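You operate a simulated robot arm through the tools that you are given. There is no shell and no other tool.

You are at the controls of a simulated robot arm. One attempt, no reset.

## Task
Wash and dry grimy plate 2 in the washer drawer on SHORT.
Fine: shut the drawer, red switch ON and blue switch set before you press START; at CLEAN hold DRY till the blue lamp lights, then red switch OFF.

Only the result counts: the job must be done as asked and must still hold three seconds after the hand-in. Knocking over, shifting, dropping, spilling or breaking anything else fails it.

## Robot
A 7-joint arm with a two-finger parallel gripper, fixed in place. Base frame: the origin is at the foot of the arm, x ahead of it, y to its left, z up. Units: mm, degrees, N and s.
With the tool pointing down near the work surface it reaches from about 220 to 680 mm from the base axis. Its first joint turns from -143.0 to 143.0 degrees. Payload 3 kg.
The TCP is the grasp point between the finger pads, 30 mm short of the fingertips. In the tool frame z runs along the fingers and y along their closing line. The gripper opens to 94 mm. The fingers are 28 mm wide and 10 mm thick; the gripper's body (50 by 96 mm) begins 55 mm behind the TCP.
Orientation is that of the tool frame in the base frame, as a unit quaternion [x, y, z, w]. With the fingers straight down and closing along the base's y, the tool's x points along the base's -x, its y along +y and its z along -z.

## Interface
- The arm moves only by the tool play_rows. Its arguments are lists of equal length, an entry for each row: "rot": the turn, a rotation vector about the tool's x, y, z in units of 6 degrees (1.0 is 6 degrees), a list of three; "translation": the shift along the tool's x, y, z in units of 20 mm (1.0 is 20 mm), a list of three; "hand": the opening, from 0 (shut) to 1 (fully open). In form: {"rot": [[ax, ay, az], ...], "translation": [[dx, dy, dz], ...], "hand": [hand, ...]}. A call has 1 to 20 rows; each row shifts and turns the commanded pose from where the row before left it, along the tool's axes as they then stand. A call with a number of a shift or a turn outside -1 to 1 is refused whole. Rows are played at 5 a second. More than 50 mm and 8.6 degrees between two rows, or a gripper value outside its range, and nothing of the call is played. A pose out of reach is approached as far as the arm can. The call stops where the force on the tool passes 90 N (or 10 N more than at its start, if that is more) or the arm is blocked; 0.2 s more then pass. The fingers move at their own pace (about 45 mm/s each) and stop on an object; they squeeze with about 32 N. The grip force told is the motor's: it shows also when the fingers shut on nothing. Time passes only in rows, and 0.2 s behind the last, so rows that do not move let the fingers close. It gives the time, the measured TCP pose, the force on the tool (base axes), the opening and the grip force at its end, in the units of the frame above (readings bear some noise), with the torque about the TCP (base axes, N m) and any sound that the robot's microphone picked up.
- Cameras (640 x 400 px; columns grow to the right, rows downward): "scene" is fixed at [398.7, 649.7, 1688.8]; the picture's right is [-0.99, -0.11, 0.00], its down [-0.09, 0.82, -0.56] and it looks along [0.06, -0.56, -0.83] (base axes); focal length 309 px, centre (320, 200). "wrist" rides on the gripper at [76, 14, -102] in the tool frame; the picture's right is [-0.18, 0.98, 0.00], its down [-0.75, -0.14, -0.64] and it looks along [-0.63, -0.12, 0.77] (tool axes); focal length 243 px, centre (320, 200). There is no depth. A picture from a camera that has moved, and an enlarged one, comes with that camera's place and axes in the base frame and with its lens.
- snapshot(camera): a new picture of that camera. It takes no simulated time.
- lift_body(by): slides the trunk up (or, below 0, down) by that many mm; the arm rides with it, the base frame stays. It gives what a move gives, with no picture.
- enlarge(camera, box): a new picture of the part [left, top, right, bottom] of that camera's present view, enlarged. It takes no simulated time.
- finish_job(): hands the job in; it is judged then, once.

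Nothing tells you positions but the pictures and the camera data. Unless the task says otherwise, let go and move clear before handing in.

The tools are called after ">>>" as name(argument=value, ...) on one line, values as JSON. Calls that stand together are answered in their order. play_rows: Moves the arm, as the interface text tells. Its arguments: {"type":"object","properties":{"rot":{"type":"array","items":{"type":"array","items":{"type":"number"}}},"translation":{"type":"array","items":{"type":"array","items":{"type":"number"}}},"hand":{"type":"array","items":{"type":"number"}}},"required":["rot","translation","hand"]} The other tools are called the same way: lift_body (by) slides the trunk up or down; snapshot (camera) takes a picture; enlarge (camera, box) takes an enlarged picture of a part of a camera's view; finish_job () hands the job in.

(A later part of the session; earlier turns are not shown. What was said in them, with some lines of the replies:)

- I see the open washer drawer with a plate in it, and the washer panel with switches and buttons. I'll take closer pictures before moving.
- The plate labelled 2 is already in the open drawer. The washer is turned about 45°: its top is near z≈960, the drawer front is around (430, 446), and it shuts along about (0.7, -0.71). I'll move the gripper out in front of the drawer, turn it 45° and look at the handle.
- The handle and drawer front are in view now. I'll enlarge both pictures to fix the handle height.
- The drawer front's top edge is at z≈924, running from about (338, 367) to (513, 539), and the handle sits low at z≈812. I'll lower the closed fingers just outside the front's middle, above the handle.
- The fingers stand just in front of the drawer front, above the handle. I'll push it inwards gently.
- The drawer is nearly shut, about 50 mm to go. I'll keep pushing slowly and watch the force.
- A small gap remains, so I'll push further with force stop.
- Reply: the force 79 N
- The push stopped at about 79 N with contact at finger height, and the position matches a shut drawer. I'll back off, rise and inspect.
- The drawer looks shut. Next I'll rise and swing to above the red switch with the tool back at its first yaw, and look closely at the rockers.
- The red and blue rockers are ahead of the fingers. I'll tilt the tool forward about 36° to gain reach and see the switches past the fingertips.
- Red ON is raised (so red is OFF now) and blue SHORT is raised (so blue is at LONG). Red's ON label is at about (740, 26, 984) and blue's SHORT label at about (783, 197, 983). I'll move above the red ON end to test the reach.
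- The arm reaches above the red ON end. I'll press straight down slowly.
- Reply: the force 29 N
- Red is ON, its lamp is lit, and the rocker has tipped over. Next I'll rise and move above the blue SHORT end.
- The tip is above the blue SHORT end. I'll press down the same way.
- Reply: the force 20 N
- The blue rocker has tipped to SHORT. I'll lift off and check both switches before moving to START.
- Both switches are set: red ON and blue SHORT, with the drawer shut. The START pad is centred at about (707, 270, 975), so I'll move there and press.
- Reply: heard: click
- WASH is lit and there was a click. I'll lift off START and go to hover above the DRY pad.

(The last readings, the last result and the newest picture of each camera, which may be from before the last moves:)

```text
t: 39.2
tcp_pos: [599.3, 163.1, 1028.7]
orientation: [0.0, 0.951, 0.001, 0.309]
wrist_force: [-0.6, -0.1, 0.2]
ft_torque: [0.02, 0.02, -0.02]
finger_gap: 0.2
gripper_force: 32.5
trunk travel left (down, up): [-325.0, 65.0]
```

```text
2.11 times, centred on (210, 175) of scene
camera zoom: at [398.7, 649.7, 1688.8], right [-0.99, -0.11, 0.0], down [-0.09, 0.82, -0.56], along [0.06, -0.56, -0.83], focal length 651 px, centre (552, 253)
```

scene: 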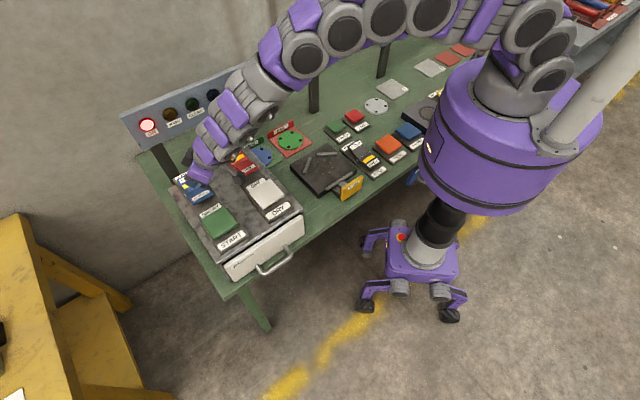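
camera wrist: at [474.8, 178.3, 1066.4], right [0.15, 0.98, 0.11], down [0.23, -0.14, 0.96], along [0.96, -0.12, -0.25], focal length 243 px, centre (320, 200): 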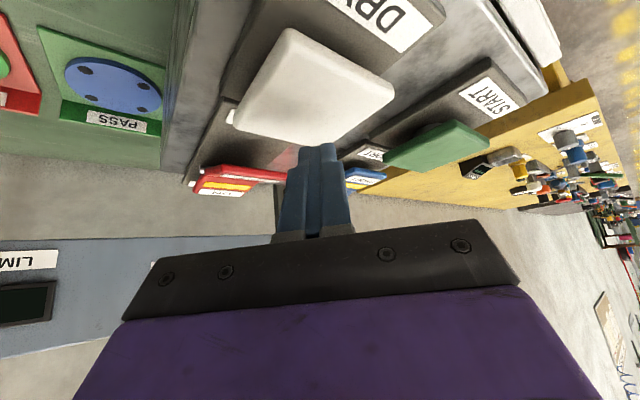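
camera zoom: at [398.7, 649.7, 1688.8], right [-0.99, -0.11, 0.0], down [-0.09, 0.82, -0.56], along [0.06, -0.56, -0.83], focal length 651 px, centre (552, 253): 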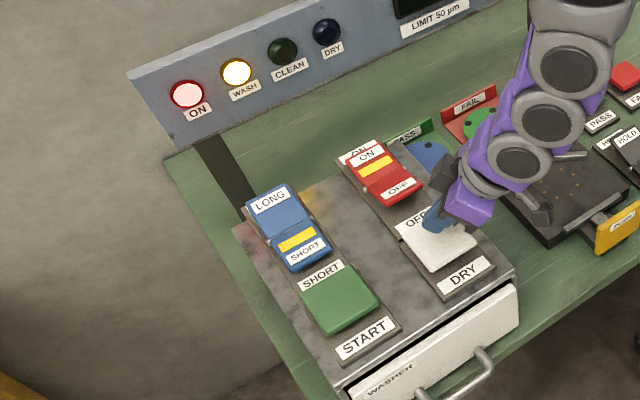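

The tip hovers over the DRY pad and WASH is still lit. I'll wait in short steps for CLEAN.

>>> play_rows(rot=[[0, 0, 0], [0, 0, 0], [0, 0, 0], [0, 0, 0], [0, 0, 0], [0, 0, 0], [0, 0, 0], [0, 0, 0]], translation=[[0.16, 0, -0.118], [0.16, 0, -0.118], [0.147, 0, 0.202], [0, 0, 0], [0, 0, 0], [0, 0, 0], [0, 0, 0], [0, 0, 0]], hand=[0, 0, 0, 0, 0, 0, 0, 0])

>>> enlarge(camera="scene", box=[120, 80, 300, 270])

```text
t: 41.0
tcp_pos: [590.1, 164.9, 1022.8]
orientation: [0.0, 0.951, 0.001, 0.309]
wrist_force: [0.3, 0.9, 0.2]
ft_torque: [-0.02, -0.01, -0.03]
finger_gap: 0.1
gripper_force: 31.9
trunk travel left (down, up): [-325.0, 65.0]
```

```text
2.11 times, centred on (210, 175) of scene
camera zoom: at [398.7, 649.7, 1688.8], right [-0.99, -0.11, 0.0], down [-0.09, 0.82, -0.56], along [0.06, -0.56, -0.83], focal length 651 px, centre (552, 253)
```

zoom: 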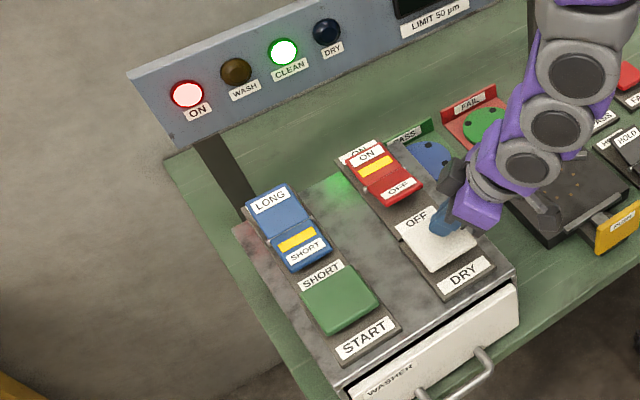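

CLEAN is lit. I'll press DRY down and hold it.

>>> play_rows(rot=[[0, 0, 0], [0, 0, 0], [0, 0, 0], [0, 0, 0], [0, 0, 0], [0, 0, 0], [0, 0, 0]], translation=[[0.147, 0, 0.202], [0.147, 0, 0.202], [0.147, 0, 0.202], [0.118, 0, 0.162], [0.118, 0, 0.162], [0.118, 0, 0.162], [0, 0, 0]], hand=[0, 0, 0, 0, 0, 0, 0])

>>> enlarge(camera="scene", box=[120, 80, 300, 270])

```text
t: 42.6
tcp_pos: [591.0, 163.9, 997.8]
orientation: [-0.001, 0.951, 0.001, 0.31]
wrist_force: [0.4, -0.4, 11.6]
ft_torque: [0.01, -0.12, 0.09]
finger_gap: 0.0
gripper_force: 31.7
trunk travel left (down, up): [-325.0, 65.0]
heard: click
```

```text
2.11 times, centred on (210, 175) of scene
camera zoom: at [398.7, 649.7, 1688.8], right [-0.99, -0.11, 0.0], down [-0.09, 0.82, -0.56], along [0.06, -0.56, -0.83], focal length 651 px, centre (552, 253)
```

zoom: 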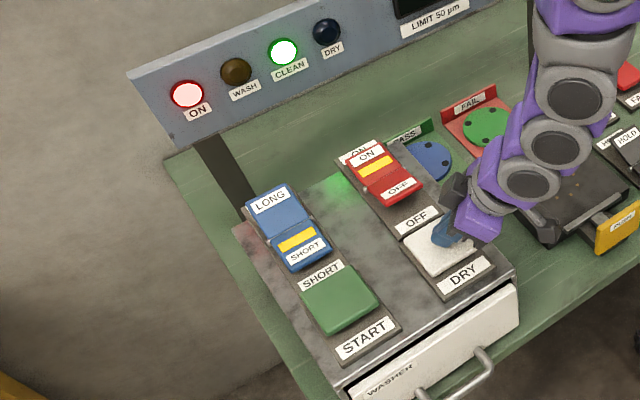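

DRY clicked and is held down. I'll keep it pressed, slightly firmer, and watch the blue lamp.

>>> play_rows(rot=[[0, 0, 0], [0, 0, 0], [0, 0, 0], [0, 0, 0], [0, 0, 0]], translation=[[0.06, 0, 0.08], [0, 0, 0], [0, 0, 0], [0, 0, 0], [0, 0, 0]], hand=[0, 0, 0, 0, 0])

>>> enlarge(camera="scene", box=[120, 80, 300, 270])

```text
t: 43.8
tcp_pos: [591.0, 164.5, 997.0]
orientation: [0.001, 0.95, 0.001, 0.312]
wrist_force: [11.2, 0.5, 38.7]
ft_torque: [0.01, -0.63, 0.01]
finger_gap: 0.1
gripper_force: 32.1
trunk travel left (down, up): [-325.0, 65.0]
```

```text
2.11 times, centred on (210, 175) of scene
camera zoom: at [398.7, 649.7, 1688.8], right [-0.99, -0.11, 0.0], down [-0.09, 0.82, -0.56], along [0.06, -0.56, -0.83], focal length 651 px, centre (552, 253)
```

zoom: 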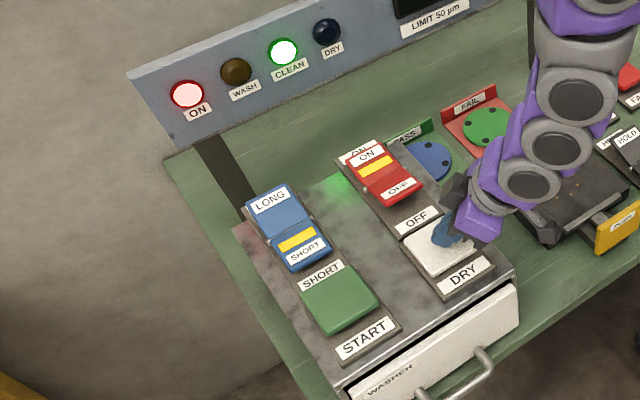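

The DRY pad is fully down at about 39 N and CLEAN is still lit. I'll hold on.

>>> play_rows(rot=[[0, 0, 0], [0, 0, 0], [0, 0, 0], [0, 0, 0], [0, 0, 0]], translation=[[0, 0, 0], [0, 0, 0], [0, 0, 0], [0, 0, 0], [0, 0, 0]], hand=[0, 0, 0, 0, 0])

>>> enlarge(camera="scene", box=[120, 80, 300, 270])

```text
t: 45.0
tcp_pos: [591.0, 164.4, 996.2]
orientation: [0.0, 0.95, 0.001, 0.311]
wrist_force: [17.9, 1.6, 48.6]
ft_torque: [0.05, -0.93, 0.03]
finger_gap: 0.0
gripper_force: 32.0
trunk travel left (down, up): [-325.0, 65.0]
```

```text
2.11 times, centred on (210, 175) of scene
camera zoom: at [398.7, 649.7, 1688.8], right [-0.99, -0.11, 0.0], down [-0.09, 0.82, -0.56], along [0.06, -0.56, -0.83], focal length 651 px, centre (552, 253)
```

zoom: 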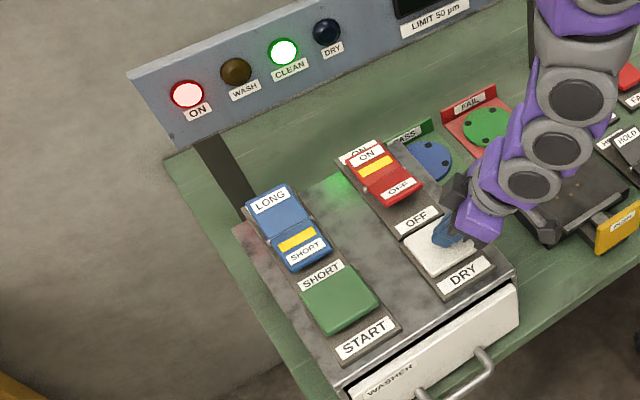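

The force is creeping up, so I'll ease off by about 0.6 mm while still holding.

>>> play_rows(rot=[[0, 0, 0], [0, 0, 0], [0, 0, 0], [0, 0, 0], [0, 0, 0]], translation=[[-0.018, 0, -0.024], [0, 0, 0], [0, 0, 0], [0, 0, 0], [0, 0, 0]], hand=[0, 0, 0, 0, 0])

>>> enlarge(camera="scene", box=[120, 80, 300, 270])

```text
t: 46.2
tcp_pos: [589.5, 163.6, 996.7]
orientation: [0.001, 0.95, 0.0, 0.311]
wrist_force: [17.6, 2.4, 48.7]
ft_torque: [0.06, -0.87, 0.16]
finger_gap: 0.1
gripper_force: 32.1
trunk travel left (down, up): [-325.0, 65.0]
```

```text
2.11 times, centred on (210, 175) of scene
camera zoom: at [398.7, 649.7, 1688.8], right [-0.99, -0.11, 0.0], down [-0.09, 0.82, -0.56], along [0.06, -0.56, -0.83], focal length 651 px, centre (552, 253)
```

zoom: 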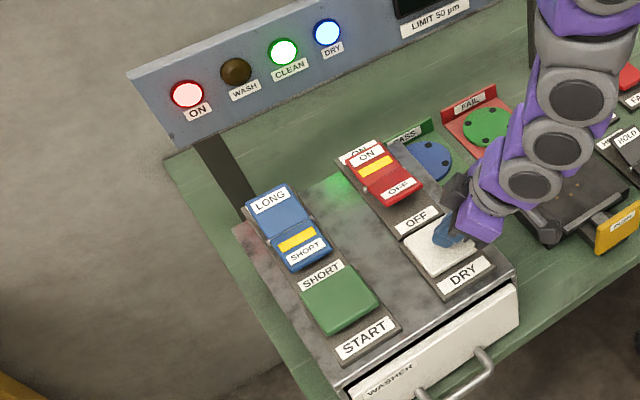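

The blue DRY lamp is lit. I'll release DRY, rise and move above the raised red OFF end near (673, 94, 984).

>>> play_rows(rot=[[0, 0, 0], [0, 0, 0], [0, 0, 0], [0, 0, 0], [0, 0, 0], [0, 0, 0], [0, 0, 0], [0, 0, 0]], translation=[[-0.588, 0, -0.809], [-0.588, 0, -0.809], [-0.588, 0, -0.809], [-0.623, -0.7, 0.453], [-0.623, -0.7, 0.453], [-0.623, -0.7, 0.453], [-0.623, -0.7, 0.453], [-0.623, -0.7, 0.453]], hand=[0, 0, 0, 0, 0, 0, 0, 0])

>>> snapshot(camera="wrist")

>>> enlarge(camera="scene", box=[120, 80, 300, 270])

```text
t: 48.0
tcp_pos: [668.1, 94.7, 1055.7]
orientation: [0.0, 0.951, 0.001, 0.31]
wrist_force: [0.4, 0.6, -0.4]
ft_torque: [-0.02, 0.03, 0.04]
finger_gap: 0.1
gripper_force: 31.8
trunk travel left (down, up): [-325.0, 65.0]
```

```text
taken
camera wrist: at [544.4, 108.2, 1093.1], right [0.15, 0.98, 0.11], down [0.23, -0.14, 0.96], along [0.96, -0.12, -0.25], focal length 243 px, centre (320, 200)
```

wrist: 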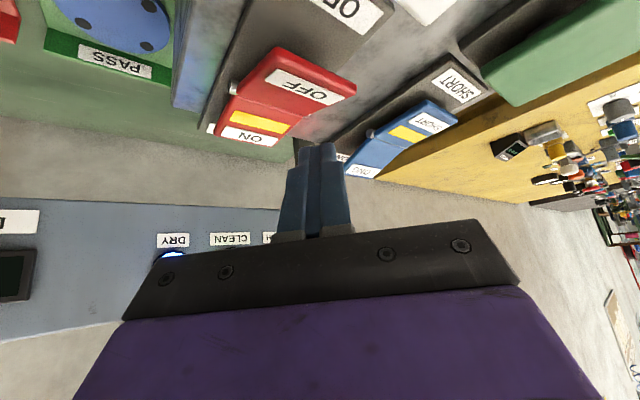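

```text
2.11 times, centred on (210, 175) of scene
camera zoom: at [398.7, 649.7, 1688.8], right [-0.99, -0.11, 0.0], down [-0.09, 0.82, -0.56], along [0.06, -0.56, -0.83], focal length 651 px, centre (552, 253)
```

zoom: 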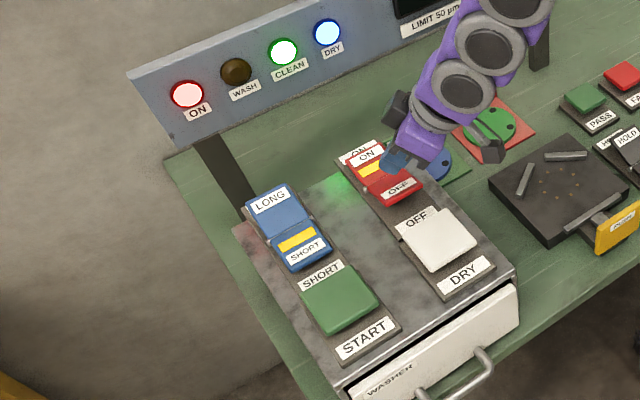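

The OFF label checks out at about (675, 91), under the tip. Pressing down now.

>>> play_rows(rot=[[0, 0, 0], [0, 0, 0], [0, 0, 0], [0, 0, 0], [0, 0, 0], [0, 0, 0], [0, 0, 0], [0, 0, 0]], translation=[[0.294, 0, 0.4045], [0.294, 0, 0.4045], [0.294, 0, 0.4045], [0.147, 0, 0.202], [0.147, 0, 0.202], [0.147, 0, 0.202], [0.147, 0, 0.202], [0.147, 0, 0.202]], hand=[0, 0, 0, 0, 0, 0, 0, 0])

>>> enlarge(camera="scene", box=[120, 80, 300, 270])

```text
t: 49.8
tcp_pos: [668.0, 93.2, 1000.1]
orientation: [-0.001, 0.951, 0.001, 0.31]
wrist_force: [-0.1, 0.3, 1.5]
ft_torque: [-0.02, -0.04, 0.01]
finger_gap: 0.0
gripper_force: 32.1
trunk travel left (down, up): [-325.0, 65.0]
```

```text
2.11 times, centred on (210, 175) of scene
camera zoom: at [398.7, 649.7, 1688.8], right [-0.99, -0.11, 0.0], down [-0.09, 0.82, -0.56], along [0.06, -0.56, -0.83], focal length 651 px, centre (552, 253)
```

zoom: 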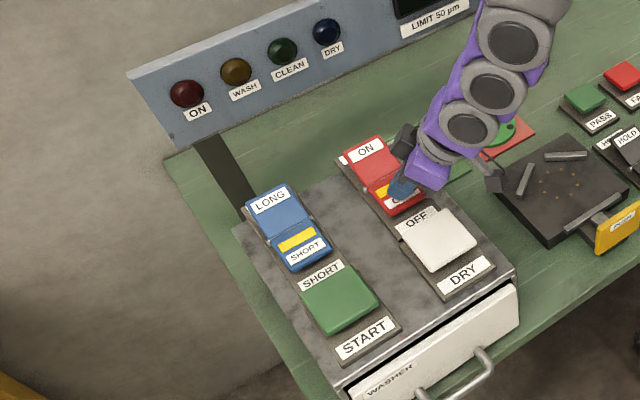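

The red switch is OFF and all lamps are dark. I'll lift clear and check everything.

>>> play_rows(rot=[[0, 0, 0], [0, 0, 0], [0, 0, 0], [0, 0, 0], [0, 0, 0], [0, 0, 0], [0, 0, 0], [0, 0, 0], [0, 0, 0], [0, 0, 0]], translation=[[-0.588, 0, -0.809], [-0.588, 0, -0.809], [-0.588, 0, -0.809], [-0.588, 0, -0.809], [-0.588, 0, -0.809], [-0.588, 0, -0.809], [0.5, -0.3, -0.8], [0.5, -0.3, -0.8], [0.5, -0.3, -0.8], [0, 0, 0]], hand=[0, 0, 0, 0, 0, 0, 0, 0, 0, 0])

>>> snapshot(camera="scene")

>>> enlarge(camera="scene", box=[120, 80, 320, 290])

>>> snapshot(camera="wrist")

```text
t: 52.0
tcp_pos: [613.9, 76.3, 1142.3]
orientation: [0.0, 0.951, 0.0, 0.308]
wrist_force: [0.0, 0.3, -0.1]
ft_torque: [0.02, 0.04, -0.04]
finger_gap: 0.1
gripper_force: 32.1
trunk travel left (down, up): [-325.0, 65.0]
```

```text
taken
```

scene: 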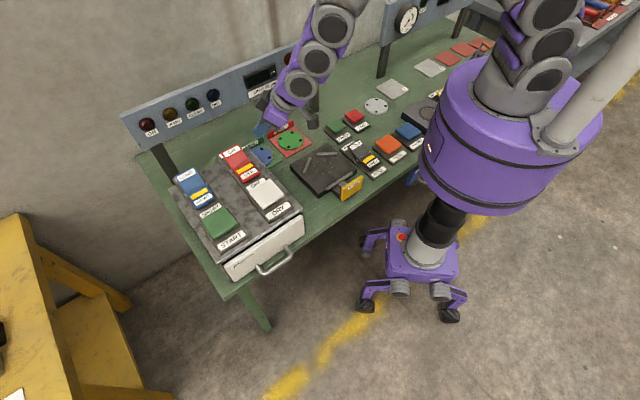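

```text
1.90 times, centred on (220, 185) of scene
camera zoom: at [398.7, 649.7, 1688.8], right [-0.99, -0.11, 0.0], down [-0.09, 0.82, -0.56], along [0.06, -0.56, -0.83], focal length 589 px, centre (510, 229)
```

zoom: 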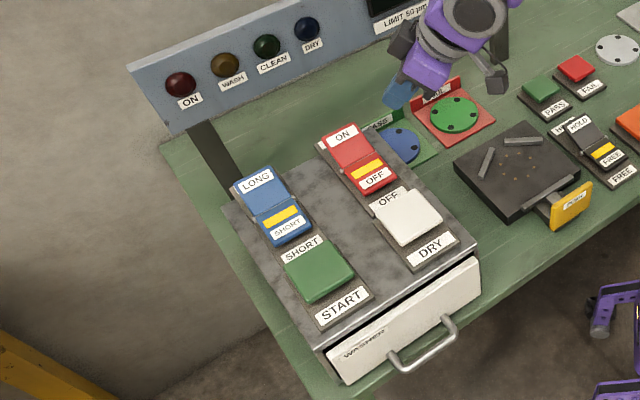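

```text
taken
camera wrist: at [490.8, 90.2, 1179.6], right [0.15, 0.98, 0.11], down [0.23, -0.14, 0.96], along [0.96, -0.12, -0.25], focal length 243 px, centre (320, 200)
```

wrist: 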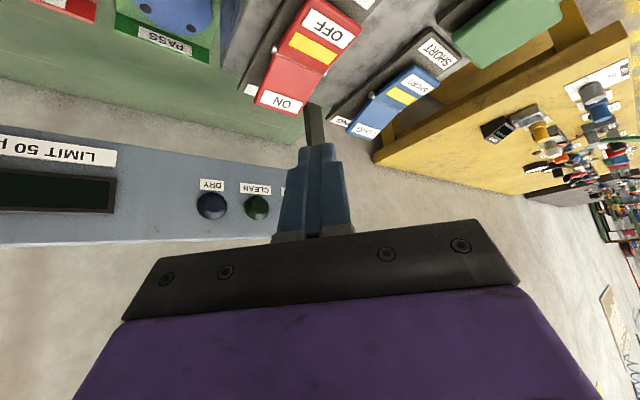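

The wash ran on SHORT and the blue DRY lamp lit. The red switch is now OFF, the drawer is still shut, nothing else has moved and the arm is clear, so I'm handing the job in.

>>> finish_job()

```text
The job is handed in.
```

Plate 2 was washed and dried on SHORT, and I've handed the job in; the result hasn't come back yet.

- **Before START:** I pushed the drawer shut with the plate already inside. I then set the red switch ON, and its lamp lit, and set the blue switch from LONG to SHORT.
- **Wash:** I pressed START and the WASH lamp came on, then the CLEAN lamp.
- **Dry:** I held DRY until the blue lamp lit, then let go.
- **After:** I set the red switch OFF and all the lamps went dark. The last pictures show the drawer still shut, nothing else visibly moved, and the arm clear of the washer.

I left the plate in the closed drawer and didn't open it to look. The only evidence that it is clean and dry is the lamps.
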